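You operate a simulated robot arm through the tools that you are given. There is no shell and no other tool. Be economical: measure what you need, move in short steps, check, and stop when the job is done.

The job below is to be done with a simulated two-armed robot. You get a single attempt, and the scene is never put back.

Task
Pick up the blue bag with one hand, pass it to the other hand and put it on the back of the bench top at station 6.

It is judged by the outcome, as a careful person would: the job done as asked, and still so three seconds after it is handed in. It fails if anything else is knocked over, pushed out of place, dropped, spilled or broken.

Robot
Two 7-joint arms with two-finger parallel grippers on one trunk, on a base that drives. Base frame: it is fixed to the floor where the robot stands at the start and does not move with it; the origin is under the middle of the robot, x ahead of it, y to its left, z up. Lengths are in m, angles in rad, forces in N, time in s.
The left shoulder is at the start at [0.06, 0.189, 1.153], the right one opposite. With the tool pointing down near the work surface each hand reaches from about 0.1 to 0.64 m from the robot's upright axis, wherever it stands, measured 20 degrees to its own side. Places, roughly: back of the bench top at station 6 [-2.8, -1, 0.8]. Payload 3.43 kg a hand.
The tool frame of a hand sits at the grasp point between the pads (the TCP): z along the fingers, y along the line on which they close. The tips reach 0.03 m beyond it. The gripper opens to 0.094 m. The fingers are 0.028 m wide and 0.01 m thick; the gripper's body (0.05 by 0.096 m) begins 0.055 m behind the TCP.
Orientation is that of the tool frame in the base frame, as a unit quaternion [w, x, y, z]. With the fingers straight down and closing along the base's y, the tool's x points along the base's -x, its y along +y and its z along -z.

Tools
- The arms move only by the tool nudge_tool. It takes "left_moves", "right_moves" or both (then of equal length, played together; a hand with none holds still); each is a list of rows, each a list of 7 numbers: the shift along the tool's x, y, z in m, then the turn, a rotation vector about the tool's x, y, z in rad, then the closure, from 0 (fully open) to 1 (shut). In form: [[dx, dy, dz, ax, ay, az, claw], ...]. A call has 1 to 12 rows; each row is the pose to reach, as a shift and turn from the pose commanded when the call began, along the tool's axes at that moment. A row lasts 0.2 s, in which the tool goes at most 0.05 m and 0.15 rad; a call with a longer step from one row to the next is refused whole, and so is a gripper value outside its range. A pose out of reach is approached as far as the arm can. The call stops where the force on the tool passes 40 N (or 10 N more than at its start, if that is more) or the arm is blocked; 0.2 s more then pass. The fingers move at their own pace (about 0.153 m/s each) and stop on an object; they squeeze with about 32 N. The grip force told is the motor's: it shows also when the fingers shut on nothing. Time passes only in rows, and 0.2 s behind the last, so rows that repeat a pose let the fingers close. It gives the time, the measured TCP pose, the force on the tool (base axes), the opening and the grip force at its end, in the units of the frame above (readings bear some noise), with the torque about the TCP (base axes, N m) and any sound that the robot's microphone picked up, and new pictures: "show" is both (left out), scene, wrist or none (wrist: the cameras of the hands that moved).
- Cameras (640 x 400 px; columns grow to the right, rows downward): "scene" is now at [0.0014, 0.0257, 1.69]; the picture's right is [0.37, -0.93, 0.00], its down [-0.80, -0.31, -0.51] and it looks along [0.48, 0.19, -0.86] (base axes); focal length 262 px, centre (320, 200). "left" rides on the left gripper at [0.076, -0.014, -0.103] in its tool frame; the picture's right is [0.18, 0.98, 0.00], its down [-0.75, 0.14, -0.64] and it looks along [-0.63, 0.12, 0.77] (tool axes); focal length 243 px, centre (320, 200). "right" rides on the right gripper at [0.076, 0.014, -0.102] in its tool frame; the picture's right is [-0.18, 0.98, 0.00], its down [-0.75, -0.14, -0.64] and it looks along [-0.63, -0.12, 0.77] (tool axes); focal length 243 px, centre (320, 200). There is no depth. A picture from a camera that has moved, and an enlarged one, comes with that camera's place and axes in the base frame and with its lens.
- lift_body(by): slides the trunk up (or, below 0, down) by that many m; the arms and the scene camera ride with it, the base frame stays. It gives what a move gives, with no picture.
- steer(legs): drives the robot by 1 to 6 legs, each [ahead, left, turn to the left] in m, m and rad, along the robot's own axes; the way and the turn of a leg run together, so that a leg with both is an arc; at most 1.5 m and 3.142 rad a leg. The arms and the cameras ride along, it lands a little off, and it stops where it bumps. It gives what a move gives, and a new picture of the scene camera.
- pan_tilt(pan, tilt): turns the head with the scene camera to pan (to the left, within 1.501 rad either way) and tilt (down, from -0.506 to 1.204), counted from straight ahead of the robot. It gives what a move gives, and a new picture of the scene camera.
- enlarge(camera, box): a new picture of the part [left, top, right, bottom] of that camera's present view, enlarged. The clock stands still meanwhile.
- hand_in(): hands the job in; it is judged then, once.

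Work in short steps. Places have to be worked out from the pictures, the camera data and where the tool is seen: move nearer, look again, correct. Check each grasp and each placing, and mend what went wrong. You have 120 turns and 260 pictures in all, those below and enlarged ones among them. Open the grippers and draw the arms clear of the work before you hand the job in, unless the task says otherwise; then end with one line.

The tools are called after "Request:" as name(argument=value, ...) on one line, values as JSON. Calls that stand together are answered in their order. nudge_tool: Moves the arms, as the interface text tells. Its arguments: {"type":"object","properties":{"left_moves":{"type":"array","items":{"type":"array","items":{"type":"number"}}},"right_moves":{"type":"array","items":{"type":"array","items":{"type":"number"}}},"show":{"type":"string","enum":["both","scene","wrist","none"]}},"required":[]} The other tools are called the same way: lift_body (by) slides the trunk up or down; steer (legs) drives the base; pan_tilt (pan, tilt) turns the head that bears the scene camera; enlarge (camera, box) takes an enlarged picture of a part of a camera's view; hand_in () hands the job in.

At the start:

```text
time_s: 0.0
left_ee_pos: [0.416, 0.3383, 1.0422]
left_orientation: [0.0, 0.0, 1.0, 0.0]
left_ft_force: [-0.4, 0.3, 1.2]
left_ft_torque: [-0.02, -0.02, 0.01]
left_gripper_width: 0.094
left_gripper_force: 0.1
right_ee_pos: [0.3477, -0.0224, 1.0809]
right_orientation: [0.0, 0.001, 1.0, 0.001]
right_ft_force: [0.1, -0.3, -0.3]
right_ft_torque: [-0.02, 0.01, -0.01]
right_gripper_width: 0.094
right_gripper_force: 0.1
trunk travel left (down, up): [-0.825, 0.165]
robot x, y, heading: [0.0015, 0.0045, -0.002]
head pan, tilt: [0.375, 1.03]
```

scene: 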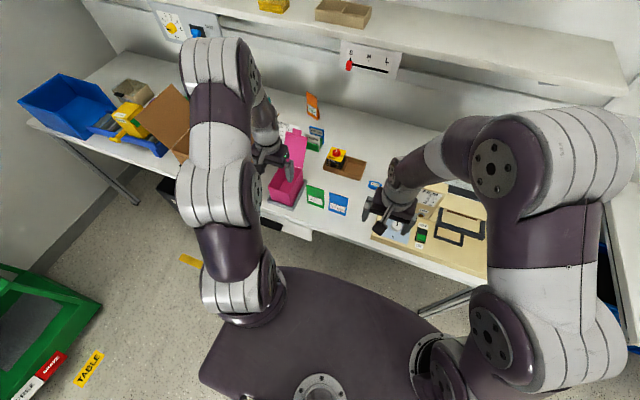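
right: 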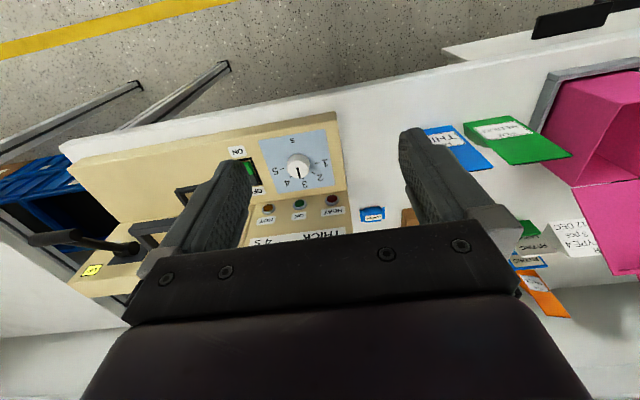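
left: 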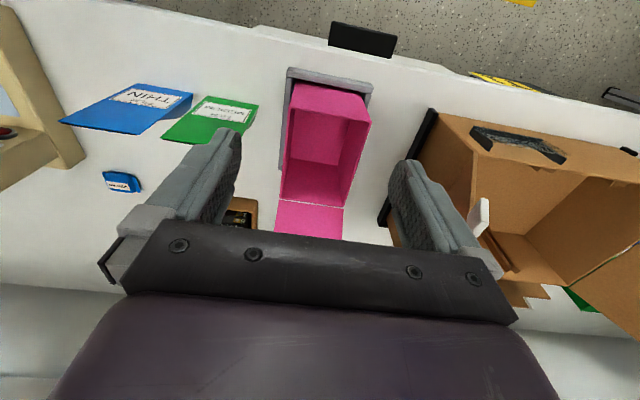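

I'll start by looking closer at the bench to tell the blue bag from the other blue items.

Request:
enlarge(camera="scene", box=[240, 80, 480, 250])

Request:
enlarge(camera="left", box=[40, 40, 360, 240])

```text
2.35 times, centred on (360, 165) of scene
camera zoom: at [0.0014, 0.0257, 1.69], right [0.37, -0.93, 0.0], down [-0.8, -0.31, -0.51], along [0.48, 0.19, -0.86], focal length 618 px, centre (226, 282)
```

zoom: 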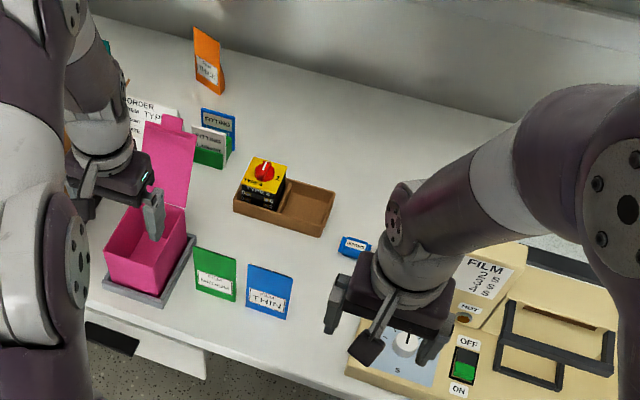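

```text
2.00 times, centred on (200, 140) of left
camera zoom: at [0.3414, 0.3248, 1.1438], right [-0.18, 0.98, 0.0], down [0.75, 0.14, 0.64], along [0.63, 0.12, -0.77], focal length 485 px, centre (560, 320)
```

zoom: 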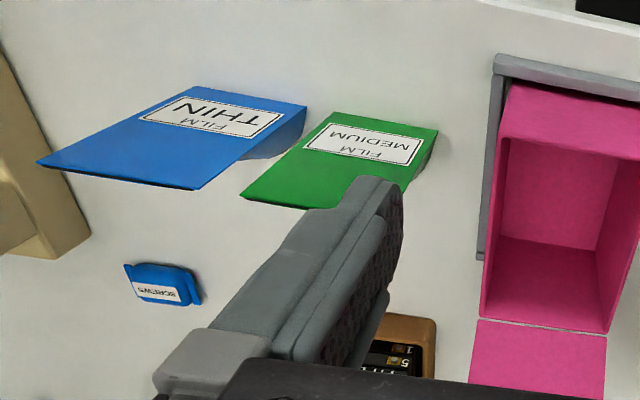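

There are three blue items: a THIN film bag, a FITTING one, and a SCREWS one. I'll zoom in on each to decide.

Request:
enlarge(camera="scene", box=[300, 80, 350, 150])

Request:
enlarge(camera="scene", box=[300, 170, 390, 226])

Request:
enlarge(camera="right", box=[340, 100, 600, 320])

```text
5.71 times, centred on (325, 115) of scene
camera zoom: at [0.0014, 0.0257, 1.69], right [0.37, -0.93, 0.0], down [-0.8, -0.31, -0.51], along [0.48, 0.19, -0.86], focal length 1500 px, centre (291, 686)
```

zoom: 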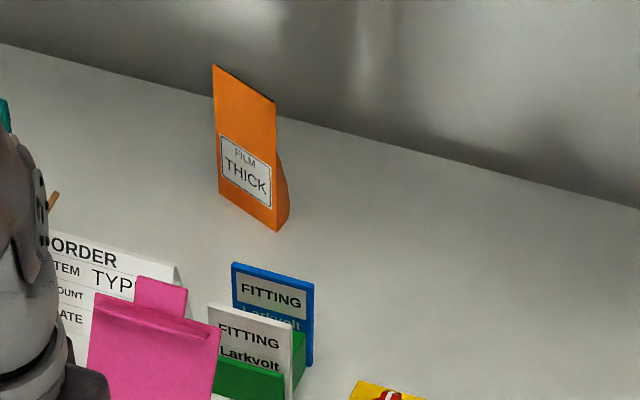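

```text
7.11 times, centred on (345, 198) of scene
camera zoom: at [0.0014, 0.0257, 1.69], right [0.37, -0.93, 0.0], down [-0.8, -0.31, -0.51], along [0.48, 0.19, -0.86], focal length 1866 px, centre (142, 214)
```

zoom: 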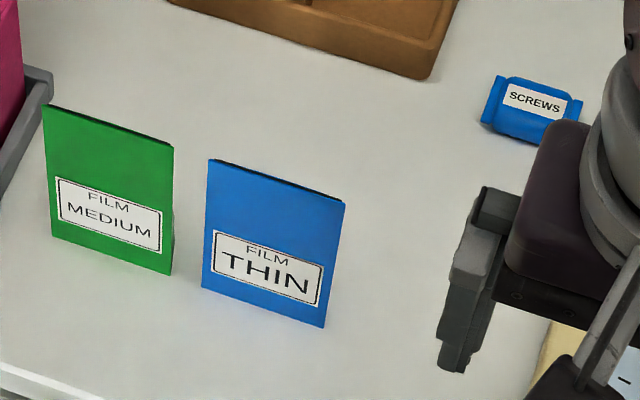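

```text
1.82 times, centred on (470, 210) of right
camera zoom: at [0.2717, -0.0078, 1.1826], right [0.18, 0.98, 0.0], down [0.75, -0.14, 0.64], along [0.63, -0.12, -0.77], focal length 441 px, centre (47, 182)
```

zoom: 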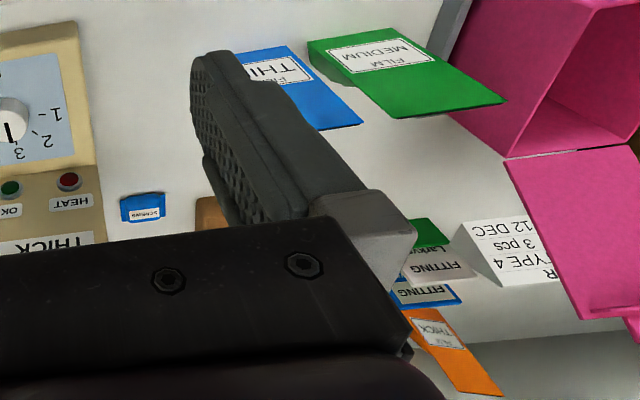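

The standing blue pouch "FILM THIN" is the bag: front face at x≈0.468, y 0.107–0.177, z 0.805–0.928, with the green bag close on its left. The right hand will take it from its right side, tilted and closing along x. The left hand will then take it from above. First I turn the right tool -90° about its z.

Request:
nudge_tool(right_moves=[[0, 0, 0, 0, 0, -0.143, 0], [0, 0, 0, 0, 0, -0.286, 0], [0, 0, 0, 0, 0, -0.428, 0], [0, 0, 0, 0, 0, -0.571, 0], [0, 0, 0, 0, 0, -0.714, 0], [0, 0, 0, 0, 0, -0.857, 0], [0, 0, 0, 0, 0, -1.0, 0], [0, 0, 0, 0, 0, -1.142, 0], [0, 0, 0, 0, 0, -1.285, 0], [0, 0, 0, 0, 0, -1.428, 0], [0, 0, 0, 0, 0, -1.571, 0]])

```text
time_s: 2.4
left_ee_pos: [0.4156, 0.3386, 1.0424]
left_orientation: [0.0, 0.0, 1.0, 0.0]
left_ft_force: [-1.7, -0.1, -0.8]
left_ft_torque: [0.01, 0.01, 0.01]
left_gripper_width: 0.0942
left_gripper_force: 0.0
right_ee_pos: [0.3479, -0.0232, 1.0807]
right_orientation: [0.0, 0.709, -0.706, 0.0]
right_ft_force: [-1.0, 0.3, -0.4]
right_ft_torque: [-0.01, -0.01, -0.01]
right_gripper_width: 0.0943
right_gripper_force: 0.1
trunk travel left (down, up): [-0.825, 0.165]
robot x, y, heading: [0.0026, -0.0017, -0.001]
head pan, tilt: [0.375, 1.03]
camera scene: at [0.0013, 0.0257, 1.69], right [0.37, -0.93, 0.0], down [-0.8, -0.31, -0.51], along [0.48, 0.19, -0.86], focal length 262 px, centre (320, 200)
camera right: at [0.334, -0.0981, 1.1825], right [-0.98, 0.18, 0.0], down [0.14, 0.75, 0.64], along [0.12, 0.63, -0.77], focal length 243 px, centre (320, 200)
```

scene: 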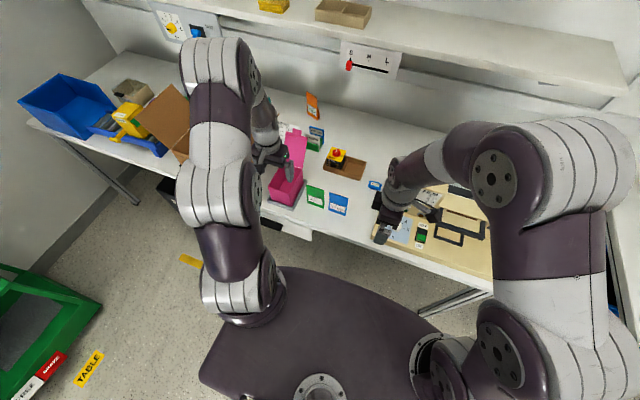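
right: 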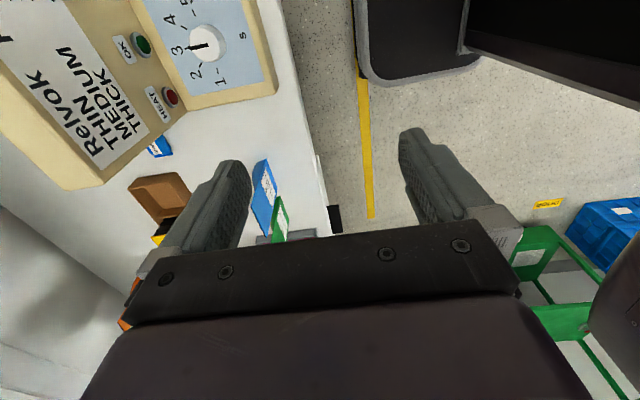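

Rotation done and the arm is clear. Next I tilt the fingers toward +y by 0.61 rad and move to a pre-grasp right of and above the bag, about 9 cm back along the fingers.

Request:
nudge_tool(right_moves=[[-0.01, -0.03, 0.01, 0, -0.1, 0, 0], [-0.025, -0.06, 0.025, 0, -0.2, 0, 0], [-0.04, -0.085, 0.045, 0, -0.3, 0, 0], [-0.055, -0.105, 0.07, 0, -0.41, 0, 0], [-0.07, -0.12, 0.095, 0, -0.51, 0, 0], [-0.083, -0.129, 0.115, 0, -0.61, 0, 0]])

```text
time_s: 3.8
left_ee_pos: [0.4165, 0.3386, 1.0425]
left_orientation: [0.001, 0.0, 1.0, 0.0]
left_ft_force: [0.2, -0.5, 0.0]
left_ft_torque: [0.0, 0.04, -0.02]
left_gripper_width: 0.0942
left_gripper_force: 0.0
right_ee_pos: [0.4778, 0.0609, 0.9662]
right_orientation: [-0.213, 0.675, -0.674, -0.213]
right_ft_force: [0.1, -0.4, 0.4]
right_ft_torque: [-0.04, 0.01, -0.01]
right_gripper_width: 0.0941
right_gripper_force: 0.1
trunk travel left (down, up): [-0.825, 0.165]
robot x, y, heading: [-0.0001, -0.0008, -0.001]
head pan, tilt: [0.375, 1.03]
camera scene: at [0.0022, 0.0256, 1.6901], right [0.37, -0.93, 0.0], down [-0.8, -0.31, -0.51], along [0.48, 0.19, -0.86], focal length 262 px, centre (320, 200)
camera right: at [0.4628, -0.0603, 1.0048], right [-0.98, 0.15, 0.11], down [0.14, 0.25, 0.96], along [0.12, 0.96, -0.26], focal length 243 px, centre (320, 200)
```

scene: 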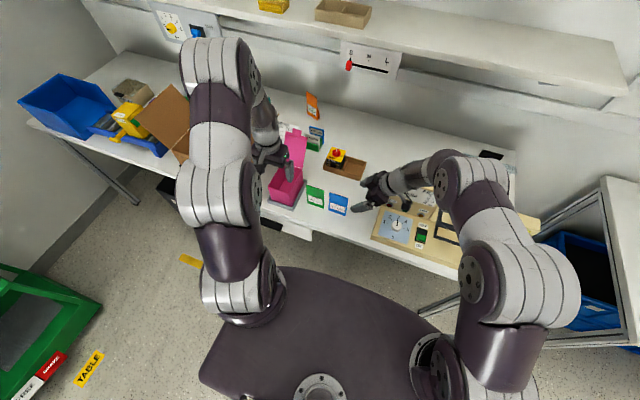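
right: 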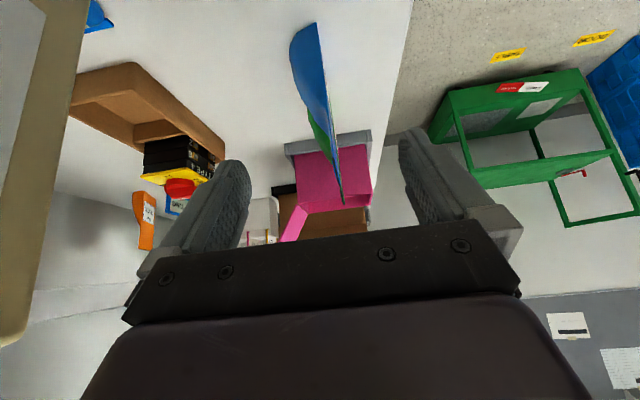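

The bag is seen edge-on in the wrist view. I'll enlarge it to get its profile and top height.

Request:
enlarge(camera="right", box=[250, 10, 410, 230])

Request:
enlarge(camera="scene", box=[290, 160, 410, 235])

```text
1.82 times, centred on (330, 120) of right
camera zoom: at [0.4628, -0.0603, 1.0048], right [-0.98, 0.15, 0.11], down [0.14, 0.25, 0.96], along [0.12, 0.96, -0.26], focal length 441 px, centre (302, 346)
```

zoom: 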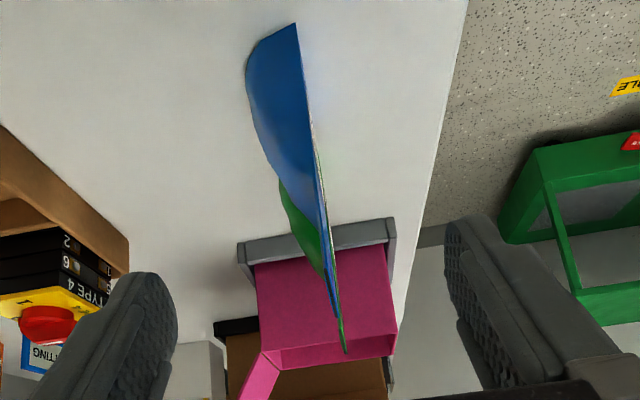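

```text
5.33 times, centred on (350, 198) of scene
camera zoom: at [0.0022, 0.0256, 1.6901], right [0.37, -0.93, 0.0], down [-0.8, -0.31, -0.51], along [0.48, 0.19, -0.86], focal length 1400 px, centre (160, 213)
```

zoom: 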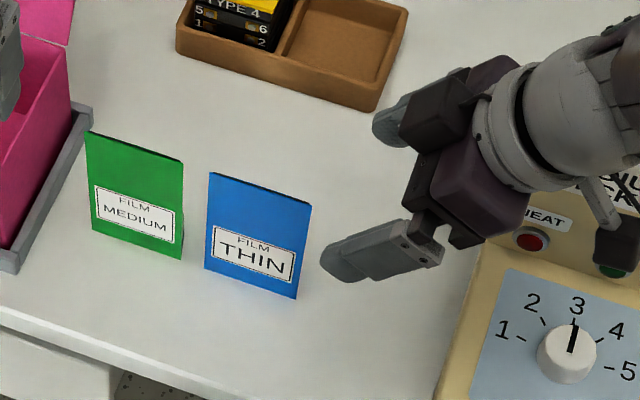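

Bag thickness is about 23 mm at the base, tapering to a thin top, centred at x≈0.475 near z≈0.88. I advance 9 cm along the fingers, still open, with a small x correction.

Request:
nudge_tool(right_moves=[[0, 0.003, 0.03, 0, 0, 0, 0], [0, 0.003, 0.06, 0, 0, 0, 0], [0, 0.003, 0.09, 0, 0, 0, 0]])

Request:
enlarge(camera="scene", box=[290, 160, 410, 235])

```text
time_s: 4.6
left_ee_pos: [0.4164, 0.3381, 1.043]
left_orientation: [0.0, 0.0, 1.0, 0.0]
left_ft_force: [0.6, -0.5, 0.9]
left_ft_torque: [0.0, 0.01, 0.03]
left_gripper_width: 0.0941
left_gripper_force: 0.0
right_ee_pos: [0.4743, 0.1133, 0.892]
right_orientation: [-0.213, 0.675, -0.674, -0.212]
right_ft_force: [0.0, -0.5, -0.7]
right_ft_torque: [0.0, 0.01, -0.05]
right_gripper_width: 0.0938
right_gripper_force: 0.1
trunk travel left (down, up): [-0.825, 0.165]
robot x, y, heading: [0.0011, 0.0006, -0.002]
head pan, tilt: [0.375, 1.03]
camera scene: at [0.0017, 0.0263, 1.6901], right [0.37, -0.93, 0.0], down [-0.8, -0.31, -0.51], along [0.48, 0.19, -0.86], focal length 262 px, centre (320, 200)
camera right: at [0.46, -0.0082, 0.9315], right [-0.98, 0.15, 0.11], down [0.14, 0.25, 0.96], along [0.12, 0.96, -0.27], focal length 243 px, centre (320, 200)
```

scene: 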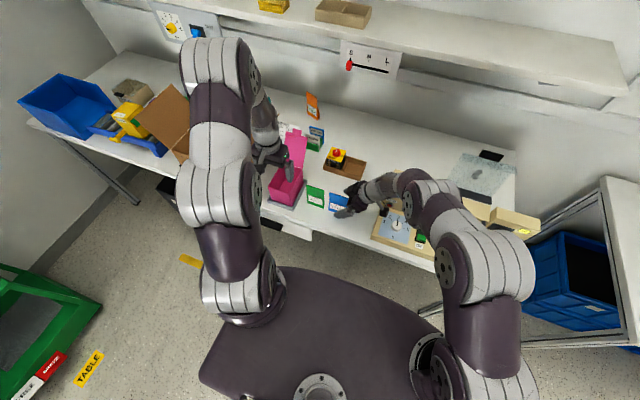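
right: 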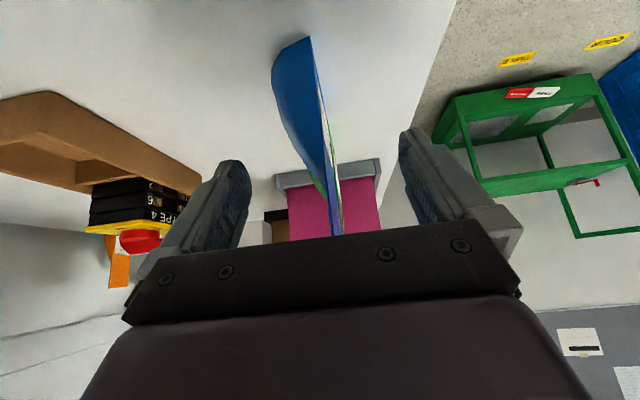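

```text
5.33 times, centred on (350, 198) of scene
camera zoom: at [0.0017, 0.0263, 1.6901], right [0.37, -0.93, 0.0], down [-0.8, -0.31, -0.51], along [0.48, 0.19, -0.86], focal length 1400 px, centre (160, 213)
```

zoom: 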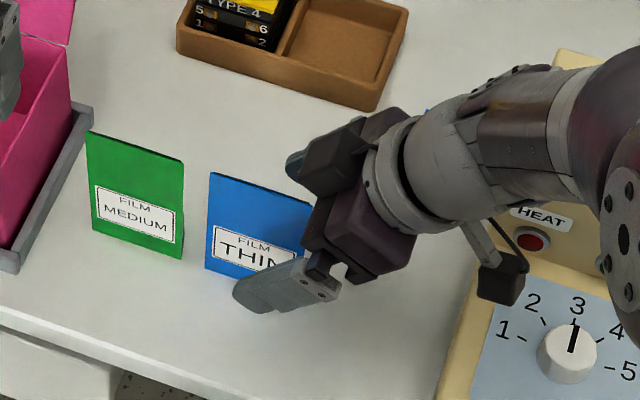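

The bag sits between the fingers, about centred, so I close.

Request:
nudge_tool(right_moves=[[0, 0, 0, 0, 0, 0, 0.5], [0, 0, 0, 0, 0, 0, 1], [0, 0, 0, 0, 0, 0, 1], [0, 0, 0, 0, 0, 0, 1]])

```text
time_s: 5.6
left_ee_pos: [0.4157, 0.3385, 1.0435]
left_orientation: [0.0, 0.0, 1.0, -0.001]
left_ft_force: [-0.5, -0.9, 1.1]
left_ft_torque: [0.0, 0.02, 0.03]
left_gripper_width: 0.0937
left_gripper_force: 0.1
right_ee_pos: [0.4756, 0.1132, 0.8935]
right_orientation: [-0.214, 0.675, -0.674, -0.212]
right_ft_force: [4.3, 0.9, 9.1]
right_ft_torque: [0.37, -0.58, -0.08]
right_gripper_width: 0.011
right_gripper_force: 31.8
trunk travel left (down, up): [-0.825, 0.165]
robot x, y, heading: [-0.0035, -0.0019, 0.001]
head pan, tilt: [0.375, 1.03]
camera scene: at [0.001, 0.0256, 1.6901], right [0.37, -0.93, 0.0], down [-0.8, -0.31, -0.52], along [0.48, 0.19, -0.86], focal length 262 px, centre (320, 200)
camera right: at [0.4604, -0.0084, 0.9328], right [-0.98, 0.15, 0.1], down [0.14, 0.25, 0.96], along [0.12, 0.96, -0.27], focal length 243 px, centre (320, 200)
```

scene: 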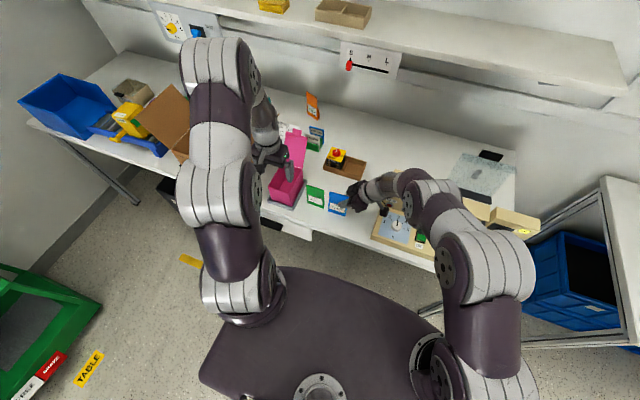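
right: 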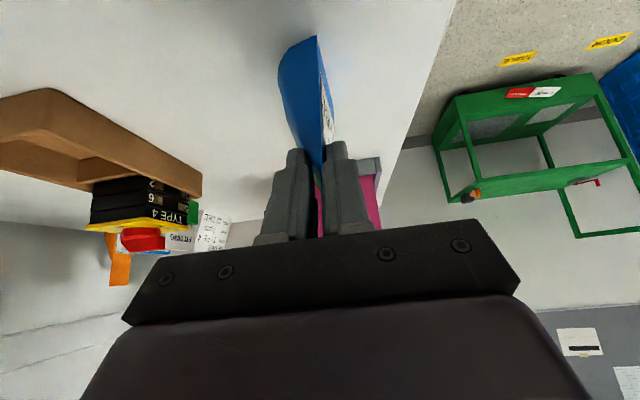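

Gripped at 11 mm with 32 N. I lift straight up 16 cm.

Request:
nudge_tool(right_moves=[[-0.011, 0, -0.016, 0, 0, 0, 1], [-0.029, 0, -0.041, 0, 0, 0, 1], [-0.052, 0, -0.074, 0, 0, 0, 1], [-0.075, 0, -0.106, 0, 0, 0, 1], [-0.092, 0, -0.131, 0, 0, 0, 1]])

Request:
enlarge(camera="scene", box=[270, 130, 430, 230])

```text
time_s: 6.8
left_ee_pos: [0.4161, 0.338, 1.0429]
left_orientation: [0.0, 0.0, 1.0, 0.0]
left_ft_force: [-0.7, -0.3, 0.2]
left_ft_torque: [0.02, 0.01, -0.03]
left_gripper_width: 0.0938
left_gripper_force: 0.1
right_ee_pos: [0.4738, 0.1133, 1.0503]
right_orientation: [-0.211, 0.675, -0.674, -0.212]
right_ft_force: [0.5, 0.2, 0.1]
right_ft_torque: [-0.01, -0.02, 0.02]
right_gripper_width: 0.0106
right_gripper_force: 32.7
trunk travel left (down, up): [-0.825, 0.165]
robot x, y, heading: [-0.0005, -0.0004, 0.001]
head pan, tilt: [0.375, 1.03]
camera scene: at [0.0007, 0.0256, 1.69], right [0.37, -0.93, 0.0], down [-0.8, -0.31, -0.52], along [0.48, 0.19, -0.86], focal length 262 px, centre (320, 200)
camera right: at [0.4592, -0.0073, 1.0911], right [-0.98, 0.15, 0.11], down [0.14, 0.25, 0.96], along [0.12, 0.96, -0.27], focal length 243 px, centre (320, 200)
```

scene: 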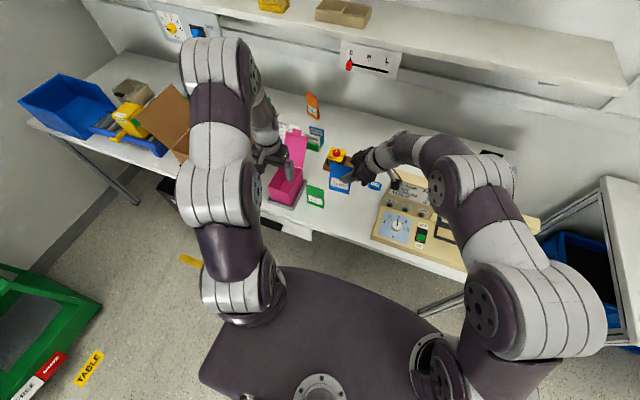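
right: 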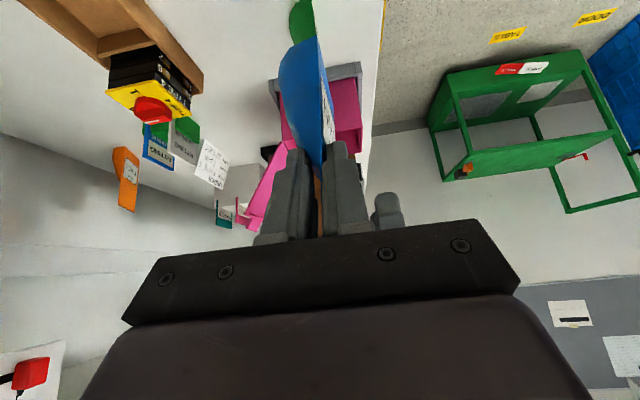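

```text
4.00 times, centred on (350, 180) of scene
camera zoom: at [0.0007, 0.0256, 1.69], right [0.37, -0.93, 0.0], down [-0.8, -0.31, -0.52], along [0.48, 0.19, -0.86], focal length 1050 px, centre (200, 280)
```

zoom: 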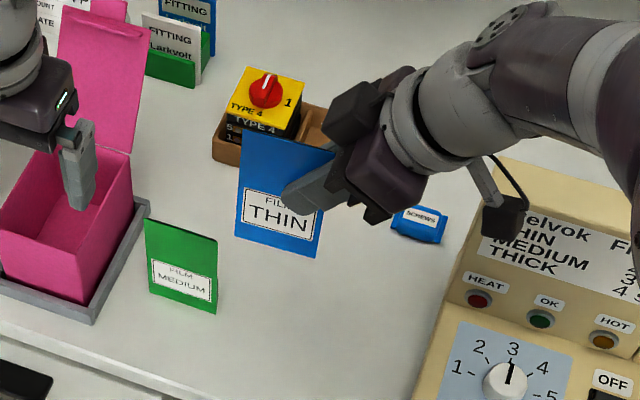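

The bag is held and hangs upright, z about 0.963–1.086. Now the left hand rises 13 cm and turns +90° so it closes along x.

Request:
nudge_tool(left_moves=[[0, 0, -0.012, 0, 0, 0.143, 0], [0, 0, -0.024, 0, 0, 0.286, 0], [0, 0, -0.036, 0, 0, 0.428, 0], [0, 0, -0.048, 0, 0, 0.571, 0], [0, 0, -0.06, 0, 0, 0.714, 0], [0, 0, -0.072, 0, 0, 0.857, 0], [0, 0, -0.084, 0, 0, 1.0, 0], [0, 0, -0.096, 0, 0, 1.142, 0], [0, 0, -0.108, 0, 0, 1.285, 0], [0, 0, -0.12, 0, 0, 1.428, 0], [0, 0, -0.13, 0, 0, 1.571, 0]])

```text
time_s: 9.2
left_ee_pos: [0.4145, 0.3382, 1.172]
left_orientation: [0.001, 0.708, 0.707, 0.0]
left_ft_force: [0.3, 0.5, -0.5]
left_ft_torque: [-0.02, -0.03, 0.0]
left_gripper_width: 0.0939
left_gripper_force: 0.0
right_ee_pos: [0.4742, 0.1141, 1.0514]
right_orientation: [0.212, -0.674, 0.675, 0.212]
right_ft_force: [0.3, 0.3, -0.8]
right_ft_torque: [-0.04, -0.05, -0.02]
right_gripper_width: 0.0108
right_gripper_force: 31.5
trunk travel left (down, up): [-0.825, 0.165]
robot x, y, heading: [0.0024, 0.0017, -0.003]
head pan, tilt: [0.375, 1.03]
camera scene: at [0.0012, 0.0256, 1.69], right [0.37, -0.93, 0.0], down [-0.8, -0.31, -0.52], along [0.48, 0.19, -0.86], focal length 262 px, centre (320, 200)
camera left: at [0.4035, 0.4153, 1.2735], right [0.98, 0.18, 0.0], down [0.14, -0.75, 0.64], along [0.12, -0.63, -0.77], focal length 243 px, centre (320, 200)
```

scene: 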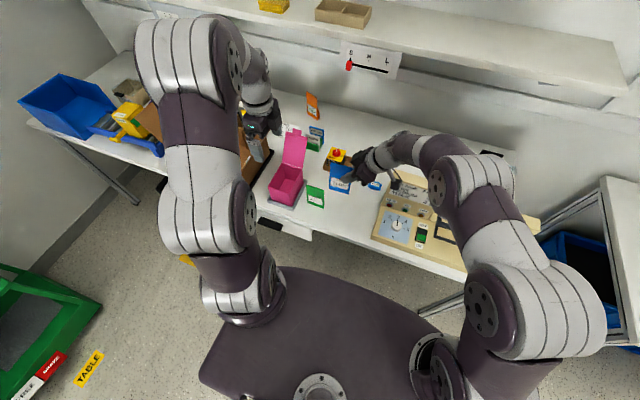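
left: 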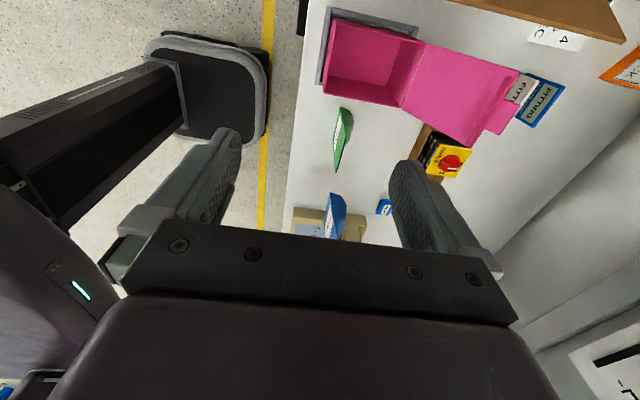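

I move the left hand over the bag's upper-left part with a slight 0.2 rad tilt, keeping it above the bag for now.

Request:
nudge_tool(left_moves=[[-0.04, 0.015, 0, 0, -0.05, 0, 0], [-0.08, 0.028, 0, 0, -0.1, 0, 0], [-0.12, 0.042, 0, 0, -0.15, 0, 0], [-0.155, 0.056, 0, 0, -0.2, 0, 0]])

Request:
enlarge(camera="scene", box=[250, 80, 430, 220])

```text
time_s: 10.2
left_ee_pos: [0.4724, 0.1815, 1.1715]
left_orientation: [0.07, 0.704, 0.704, -0.071]
left_ft_force: [0.5, 0.1, 0.5]
left_ft_torque: [0.01, 0.04, 0.06]
left_gripper_width: 0.0939
left_gripper_force: 0.0
right_ee_pos: [0.4753, 0.1128, 1.0503]
right_orientation: [0.212, -0.674, 0.674, 0.214]
right_ft_force: [0.5, -0.4, -0.7]
right_ft_torque: [-0.02, 0.03, 0.0]
right_gripper_width: 0.0106
right_gripper_force: 32.1
trunk travel left (down, up): [-0.825, 0.165]
robot x, y, heading: [-0.0033, 0.0014, 0.003]
head pan, tilt: [0.375, 1.03]
camera scene: at [0.0026, 0.0244, 1.6901], right [0.37, -0.93, 0.0], down [-0.8, -0.31, -0.51], along [0.48, 0.19, -0.86], focal length 262 px, centre (320, 200)
camera left: at [0.4604, 0.2774, 1.2565], right [0.98, 0.18, -0.04], down [0.14, -0.61, 0.78], along [0.12, -0.77, -0.63], focal length 243 px, centre (320, 200)
```

scene: 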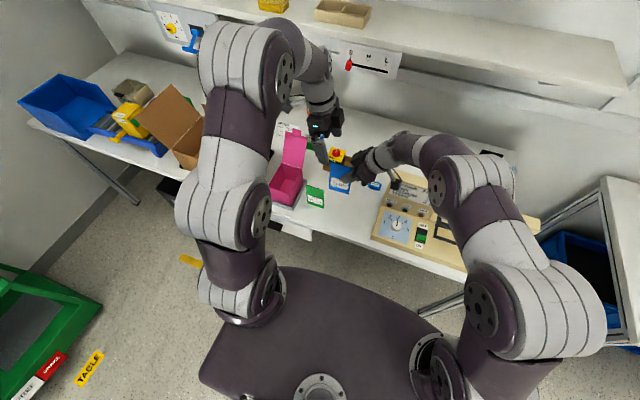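
left: 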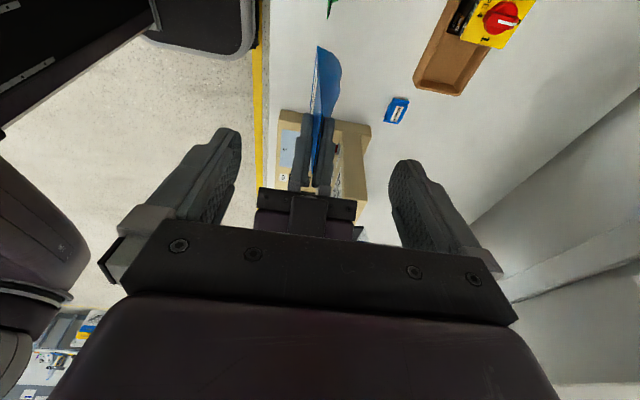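

```text
2.86 times, centred on (340, 150) of scene
camera zoom: at [0.0026, 0.0244, 1.6901], right [0.37, -0.93, 0.0], down [-0.8, -0.31, -0.51], along [0.48, 0.19, -0.86], focal length 750 px, centre (263, 343)
```

zoom: 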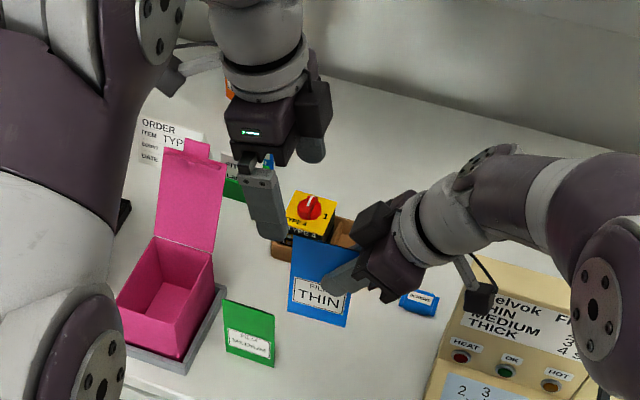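

Bag top is about z 1.086. I advance the left hand 10 cm along its fingers to straddle the upper-left part of the bag.

Request:
nudge_tool(left_moves=[[0.0046, 0, 0.035, 0, 0, 0, 0], [0.0046, 0, 0.07, 0, 0, 0, 0], [0.0046, 0, 0.1, 0, 0, 0, 0]])

Request:
enlarge(camera="scene", box=[280, 110, 400, 220])

```text
time_s: 11.0
left_ee_pos: [0.4725, 0.1677, 1.074]
left_orientation: [0.071, 0.703, 0.704, -0.071]
left_ft_force: [0.1, -0.2, 0.3]
left_ft_torque: [0.0, -0.01, -0.01]
left_gripper_width: 0.094
left_gripper_force: 0.1
right_ee_pos: [0.475, 0.1142, 1.0504]
right_orientation: [-0.211, 0.675, -0.674, -0.213]
right_ft_force: [0.4, 0.2, 0.4]
right_ft_torque: [-0.05, -0.03, -0.01]
right_gripper_width: 0.0105
right_gripper_force: 31.9
trunk travel left (down, up): [-0.825, 0.165]
robot x, y, heading: [-0.0005, 0.0011, 0.001]
head pan, tilt: [0.375, 1.03]
camera scene: at [0.0017, 0.0259, 1.6901], right [0.37, -0.93, 0.0], down [-0.8, -0.31, -0.51], along [0.48, 0.19, -0.86], focal length 262 px, centre (320, 200)
camera left: at [0.4595, 0.2634, 1.1569], right [0.98, 0.18, -0.04], down [0.14, -0.61, 0.78], along [0.12, -0.77, -0.63], focal length 243 px, centre (320, 200)
```

scene: 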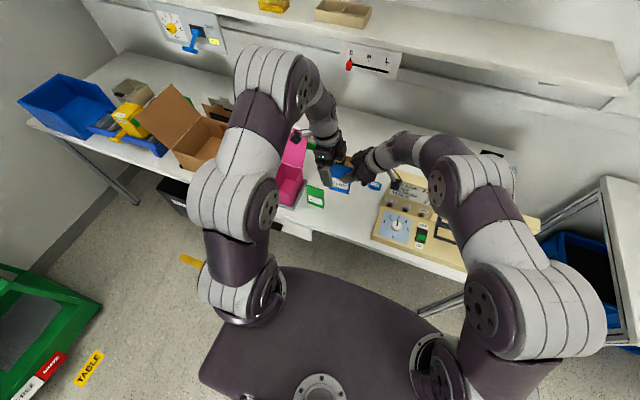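
left: 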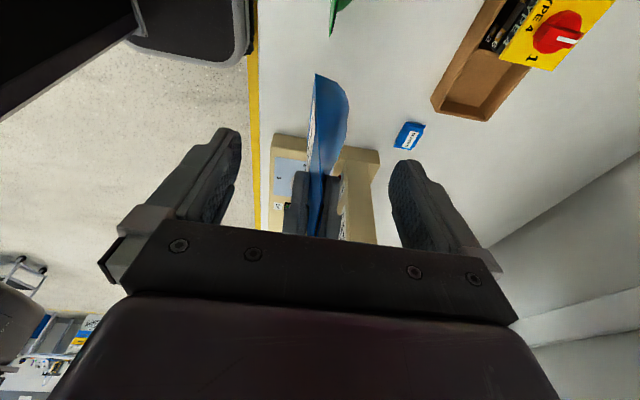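

```text
3.64 times, centred on (340, 165) of scene
camera zoom: at [0.0017, 0.0259, 1.6901], right [0.37, -0.93, 0.0], down [-0.8, -0.31, -0.51], along [0.48, 0.19, -0.86], focal length 954 px, centre (247, 327)
```

zoom: 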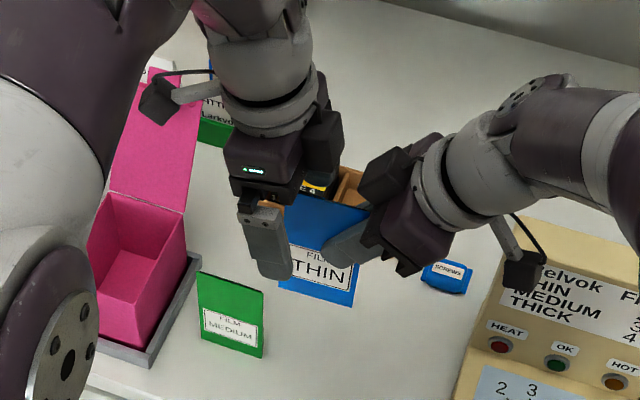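

The bag lies between the left fingers and the grippers are clear of each other. I close the left hand.

Request:
nudge_tool(left_moves=[[0, 0, 0, 0, 0, 0, 0.5], [0, 0, 0, 0, 0, 0, 1], [0, 0, 0, 0, 0, 0, 1], [0, 0, 0, 0, 0, 0, 1]])

Request:
enlarge(camera="scene", box=[280, 110, 400, 220])

```text
time_s: 12.0
left_ee_pos: [0.472, 0.1669, 1.0733]
left_orientation: [0.07, 0.704, 0.703, -0.071]
left_ft_force: [5.6, -0.2, -2.0]
left_ft_torque: [-0.07, 0.86, 0.28]
left_gripper_width: 0.0079
left_gripper_force: 32.3
right_ee_pos: [0.4751, 0.1146, 1.0511]
right_orientation: [-0.212, 0.675, -0.674, -0.212]
right_ft_force: [-4.5, -1.1, 3.6]
right_ft_torque: [0.18, -0.98, -0.06]
right_gripper_width: 0.0111
right_gripper_force: 31.8
trunk travel left (down, up): [-0.825, 0.165]
robot x, y, heading: [-0.0013, -0.0008, 0.0]
head pan, tilt: [0.375, 1.03]
camera scene: at [0.0015, 0.0257, 1.69], right [0.37, -0.93, 0.0], down [-0.8, -0.31, -0.51], along [0.48, 0.19, -0.86], focal length 262 px, centre (320, 200)
camera left: at [0.4593, 0.2633, 1.1572], right [0.98, 0.18, -0.04], down [0.14, -0.61, 0.78], along [0.12, -0.77, -0.63], focal length 243 px, centre (320, 200)
```

scene: 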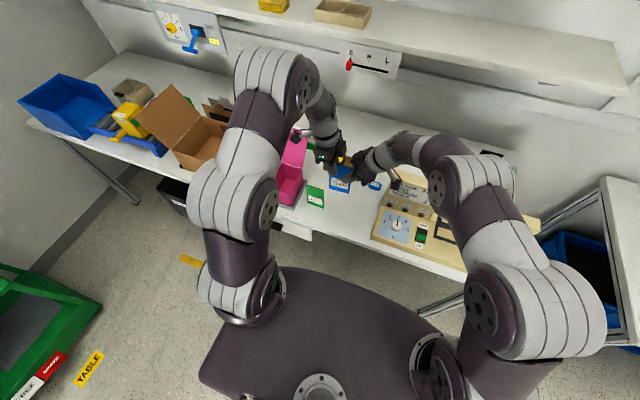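
left: 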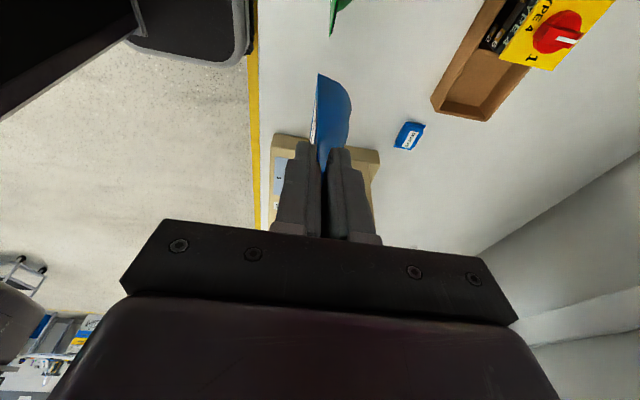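

```text
3.64 times, centred on (340, 165) of scene
camera zoom: at [0.0015, 0.0257, 1.69], right [0.37, -0.93, 0.0], down [-0.8, -0.31, -0.51], along [0.48, 0.19, -0.86], focal length 954 px, centre (247, 327)
```

zoom: 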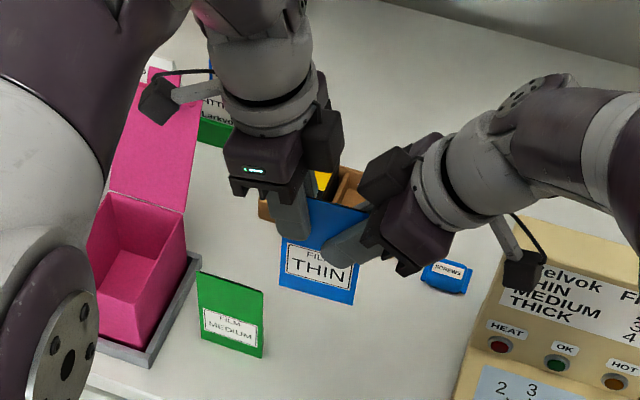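

The left hand grips it too, at 7.9 mm with 32 N. I open the right hand and back it out along its fingers.

Request:
nudge_tool(right_moves=[[0, 0, 0, 0, 0, 0, 0.5], [0, 0, 0, 0, 0, 0, 0], [0, 0, 0, 0, 0, 0, 0], [0, 0, -0.03, 0, 0, 0, 0], [0, 0, -0.07, 0, 0, 0, 0], [0, 0, -0.1, 0, 0, 0, 0]])

Request:
enlarge(camera="scene", box=[280, 110, 400, 220])

```text
time_s: 13.4
left_ee_pos: [0.4721, 0.1671, 1.0733]
left_orientation: [0.071, 0.704, 0.703, -0.072]
left_ft_force: [0.2, -0.4, 0.7]
left_ft_torque: [0.03, -0.01, 0.03]
left_gripper_width: 0.0075
left_gripper_force: 31.6
right_ee_pos: [0.4742, 0.0575, 1.1347]
right_orientation: [0.212, -0.674, 0.675, 0.213]
right_ft_force: [-0.1, 0.2, -0.5]
right_ft_torque: [0.01, -0.02, 0.0]
right_gripper_width: 0.094
right_gripper_force: 0.0
trunk travel left (down, up): [-0.825, 0.165]
robot x, y, heading: [0.0022, -0.001, -0.003]
head pan, tilt: [0.375, 1.03]
camera scene: at [0.0011, 0.0253, 1.69], right [0.37, -0.93, 0.0], down [-0.8, -0.31, -0.52], along [0.48, 0.19, -0.86], focal length 262 px, centre (320, 200)
camera right: at [0.4595, -0.0651, 1.1742], right [-0.98, 0.15, 0.11], down [0.14, 0.25, 0.96], along [0.12, 0.96, -0.27], focal length 243 px, centre (320, 200)
```

scene: 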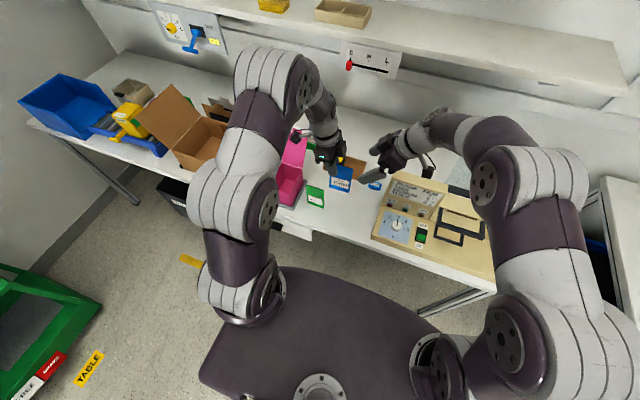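
right: 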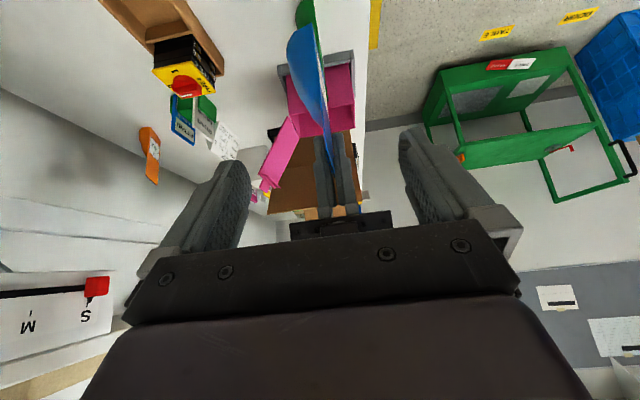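

```text
3.64 times, centred on (340, 165) of scene
camera zoom: at [0.0011, 0.0253, 1.69], right [0.37, -0.93, 0.0], down [-0.8, -0.31, -0.52], along [0.48, 0.19, -0.86], focal length 954 px, centre (247, 327)
```

zoom: 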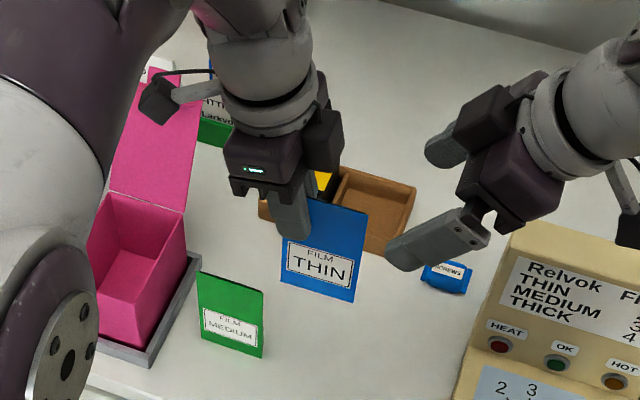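

The handover worked: the left hand alone holds the bag upright. I pull both hands back from the bench a little, then look around for station 6, which is behind me.

Request:
nudge_tool(left_moves=[[0, -0.03, -0.01, 0, 0, 0, 1], [0, -0.06, -0.02, 0, 0, 0, 1], [0, -0.09, -0.03, 0, 0, 0, 1], [0, -0.12, -0.04, 0, 0, 0, 1]], right_moves=[[0.02, 0.03, 0, 0, 0, 0, 0], [0.04, 0.06, 0, 0, 0, 0, 0], [0.06, 0.09, 0, 0, 0, 0, 0], [0.08, 0.12, 0, 0, 0, 0, 0]], show="none")

Request:
pan_tilt(pan=1.5, tilt=0.3)

Request:
pan_tilt(pan=-1.5, tilt=0.3)

```text
time_s: 14.4
left_ee_pos: [0.3482, 0.1747, 1.1122]
left_orientation: [0.071, 0.704, 0.703, -0.069]
left_ft_force: [-0.5, 0.2, -1.7]
left_ft_torque: [0.06, 0.01, 0.0]
left_gripper_width: 0.0075
left_gripper_force: 32.1
right_ee_pos: [0.3523, -0.0116, 1.0888]
right_orientation: [-0.214, 0.675, -0.673, -0.212]
right_ft_force: [-0.6, -0.1, -0.3]
right_ft_torque: [-0.01, -0.05, 0.03]
right_gripper_width: 0.094
right_gripper_force: 0.1
trunk travel left (down, up): [-0.825, 0.165]
robot x, y, heading: [0.0003, 0.0005, 0.003]
head pan, tilt: [0.375, 1.03]
```

```text
time_s: 15.8
left_ee_pos: [0.3512, 0.175, 1.1134]
left_orientation: [0.071, 0.704, 0.703, -0.071]
left_ft_force: [0.3, 0.3, -1.1]
left_ft_torque: [0.01, 0.02, 0.01]
left_gripper_width: 0.0072
left_gripper_force: 32.1
right_ee_pos: [0.3562, -0.01, 1.0882]
right_orientation: [0.212, -0.674, 0.675, 0.212]
right_ft_force: [-0.5, -0.6, 0.3]
right_ft_torque: [-0.03, -0.04, -0.03]
right_gripper_width: 0.094
right_gripper_force: 0.1
trunk travel left (down, up): [-0.825, 0.165]
robot x, y, heading: [-0.001, -0.0012, -0.004]
head pan, tilt: [1.499, 0.3]
camera scene: at [-0.0545, 0.0941, 1.7515], right [1.0, -0.07, 0.0], down [-0.02, -0.3, -0.96], along [0.07, 0.95, -0.3], focal length 262 px, centre (320, 200)
```

scene: 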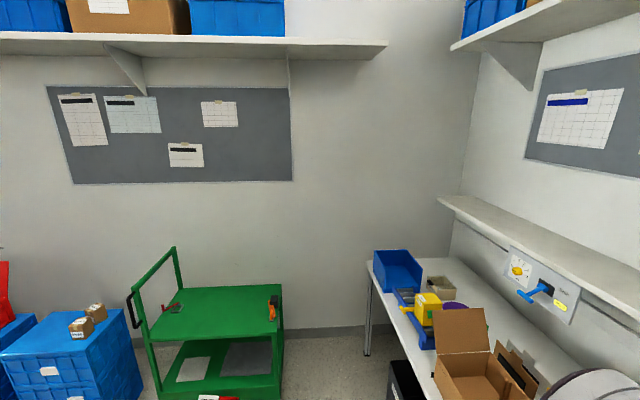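

```text
time_s: 18.4
left_ee_pos: [0.3526, 0.1753, 1.1125]
left_orientation: [0.071, 0.704, 0.704, -0.071]
left_ft_force: [-0.2, 0.4, -1.0]
left_ft_torque: [0.02, -0.03, 0.01]
left_gripper_width: 0.0071
left_gripper_force: 32.1
right_ee_pos: [0.355, -0.0089, 1.0891]
right_orientation: [-0.211, 0.675, -0.675, -0.212]
right_ft_force: [0.3, -0.6, 0.5]
right_ft_torque: [0.01, 0.01, -0.03]
right_gripper_width: 0.0938
right_gripper_force: 0.1
trunk travel left (down, up): [-0.825, 0.165]
robot x, y, heading: [-0.0004, 0.001, -0.004]
head pan, tilt: [-1.499, 0.3]
camera scene: at [-0.055, -0.0923, 1.7516], right [-1.0, -0.07, 0.0], down [-0.02, 0.29, -0.96], along [0.07, -0.95, -0.3], focal length 262 px, centre (320, 200)
```

scene: 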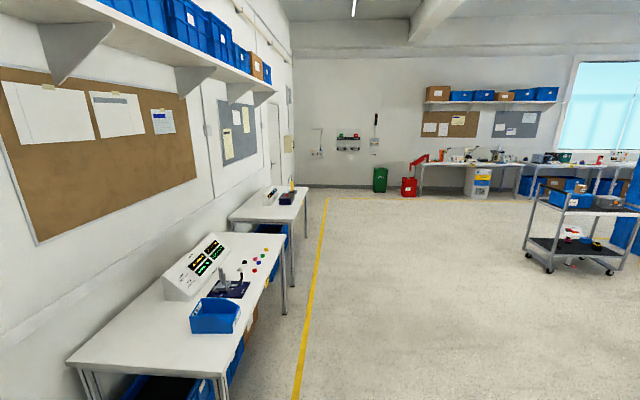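

The left grip width has crept from 7.9 to 7.1 mm, so I check for slip.

Request:
enlarge(camera="left", box=[220, 20, 420, 240])

Request:
steer(legs=[[-0.5, 0, 0]])

Request:
enlarge(camera="left", box=[220, 20, 420, 240])

```text
1.82 times, centred on (320, 130) of left
camera zoom: at [0.3392, 0.2714, 1.1968], right [0.98, 0.18, -0.04], down [0.14, -0.61, 0.78], along [0.12, -0.77, -0.63], focal length 441 px, centre (320, 327)
```

zoom: 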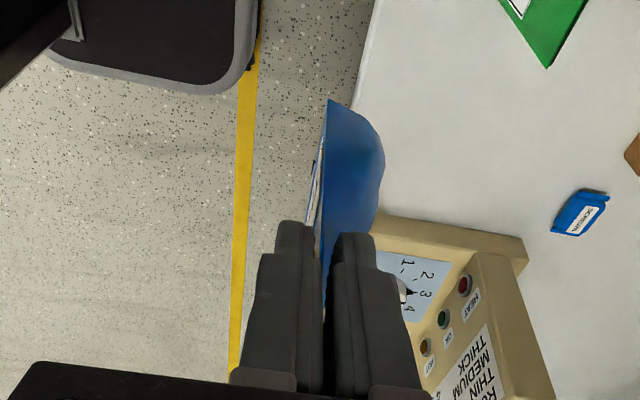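

```text
time_s: 21.3
left_ee_pos: [-0.1529, 0.1742, 1.1126]
left_orientation: [0.071, 0.704, 0.703, -0.071]
left_ft_force: [-0.2, -0.3, -1.3]
left_ft_torque: [0.04, 0.0, 0.04]
left_gripper_width: 0.0073
left_gripper_force: 31.9
right_ee_pos: [-0.1498, -0.0084, 1.0883]
right_orientation: [0.212, -0.674, 0.675, 0.212]
right_ft_force: [0.8, -0.2, 0.1]
right_ft_torque: [0.0, 0.03, -0.01]
right_gripper_width: 0.094
right_gripper_force: 0.0
trunk travel left (down, up): [-0.825, 0.165]
robot x, y, heading: [-0.5006, -0.0032, 0.0]
head pan, tilt: [-1.499, 0.3]
camera scene: at [-0.5591, -0.0919, 1.7516], right [-1.0, -0.07, 0.0], down [-0.02, 0.29, -0.96], along [0.07, -0.95, -0.3], focal length 262 px, centre (320, 200)
```

scene: 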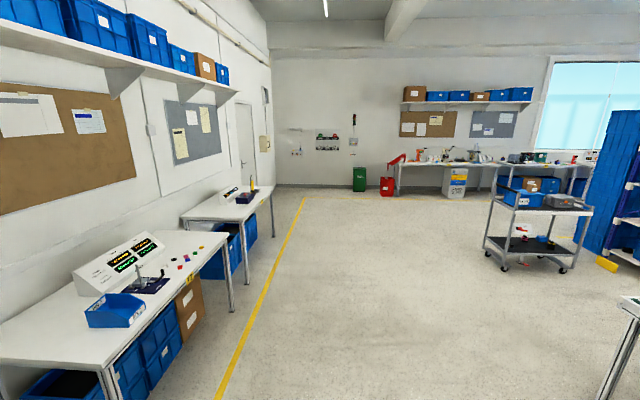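

```text
1.82 times, centred on (320, 130) of left
camera zoom: at [-0.1649, 0.2713, 1.1967], right [0.98, 0.18, -0.04], down [0.14, -0.61, 0.78], along [0.12, -0.77, -0.63], focal length 441 px, centre (320, 327)
```

zoom: 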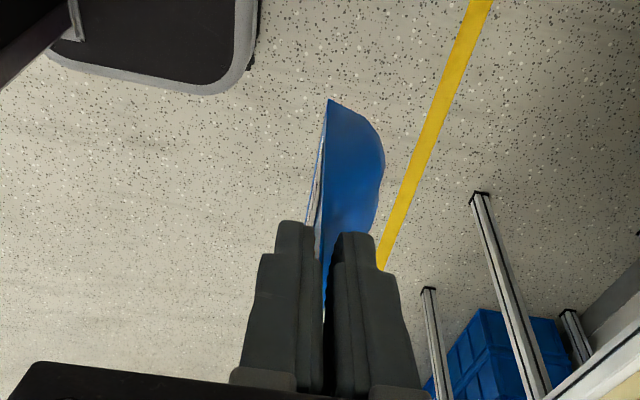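

The grip is stable. I turn right 90° in place and look toward where station 6 should be.

Request:
steer(legs=[[0, 0, -1.571]])

Request:
pan_tilt(pan=-1.0, tilt=0.4)

```text
time_s: 25.5
left_ee_pos: [-0.3309, -0.3527, 1.1128]
left_orientation: [0.0, 0.995, -0.003, -0.1]
left_ft_force: [-0.5, 0.5, -0.8]
left_ft_torque: [0.01, -0.02, -0.02]
left_gripper_width: 0.0074
left_gripper_force: 32.1
right_ee_pos: [-0.5158, -0.3553, 1.0892]
right_orientation: [0.301, 0.003, 0.954, -0.001]
right_ft_force: [-0.1, -0.7, -0.5]
right_ft_torque: [0.01, -0.03, 0.02]
right_gripper_width: 0.0942
right_gripper_force: 0.1
trunk travel left (down, up): [-0.825, 0.165]
robot x, y, heading: [-0.5032, 0.0017, -1.579]
head pan, tilt: [-1.499, 0.3]
camera scene: at [-0.5992, 0.0548, 1.7516], right [-0.07, 1.0, 0.0], down [0.29, 0.02, -0.96], along [-0.95, -0.06, -0.3], focal length 262 px, centre (320, 200)
```

scene: 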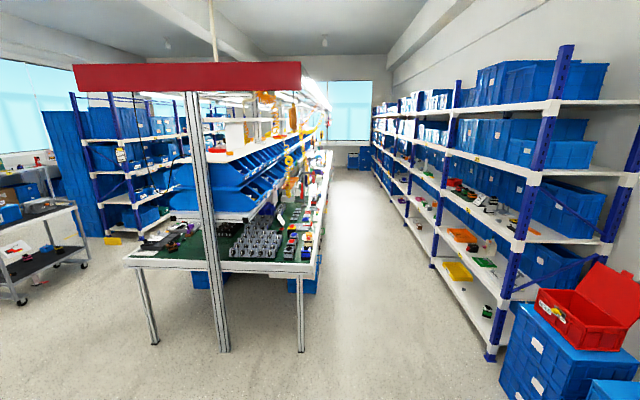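

```text
time_s: 26.5
left_ee_pos: [-0.3306, -0.3528, 1.1137]
left_orientation: [-0.001, 0.995, -0.004, -0.1]
left_ft_force: [0.3, -0.4, -0.5]
left_ft_torque: [0.03, 0.0, 0.03]
left_gripper_width: 0.0073
left_gripper_force: 32.3
right_ee_pos: [-0.5155, -0.355, 1.0882]
right_orientation: [0.3, 0.002, 0.954, 0.0]
right_ft_force: [-1.0, -0.2, -0.5]
right_ft_torque: [-0.04, 0.04, 0.02]
right_gripper_width: 0.094
right_gripper_force: 0.0
trunk travel left (down, up): [-0.825, 0.165]
robot x, y, heading: [-0.5063, -0.0008, -1.577]
head pan, tilt: [-1.0, 0.4]
camera scene: at [-0.5844, 0.0114, 1.7423], right [-0.53, 0.85, 0.0], down [0.33, 0.21, -0.92], along [-0.78, -0.49, -0.39], focal length 262 px, centre (320, 200)
```

scene: 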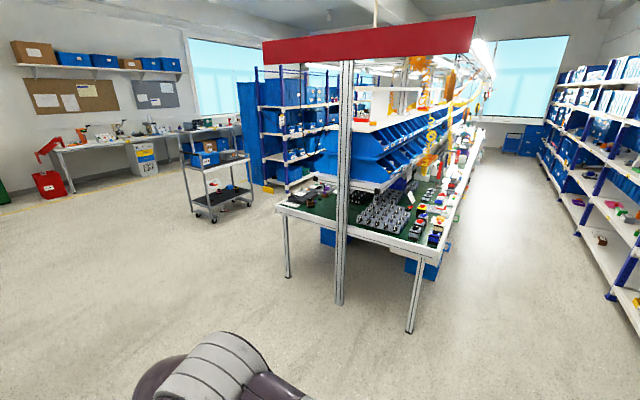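

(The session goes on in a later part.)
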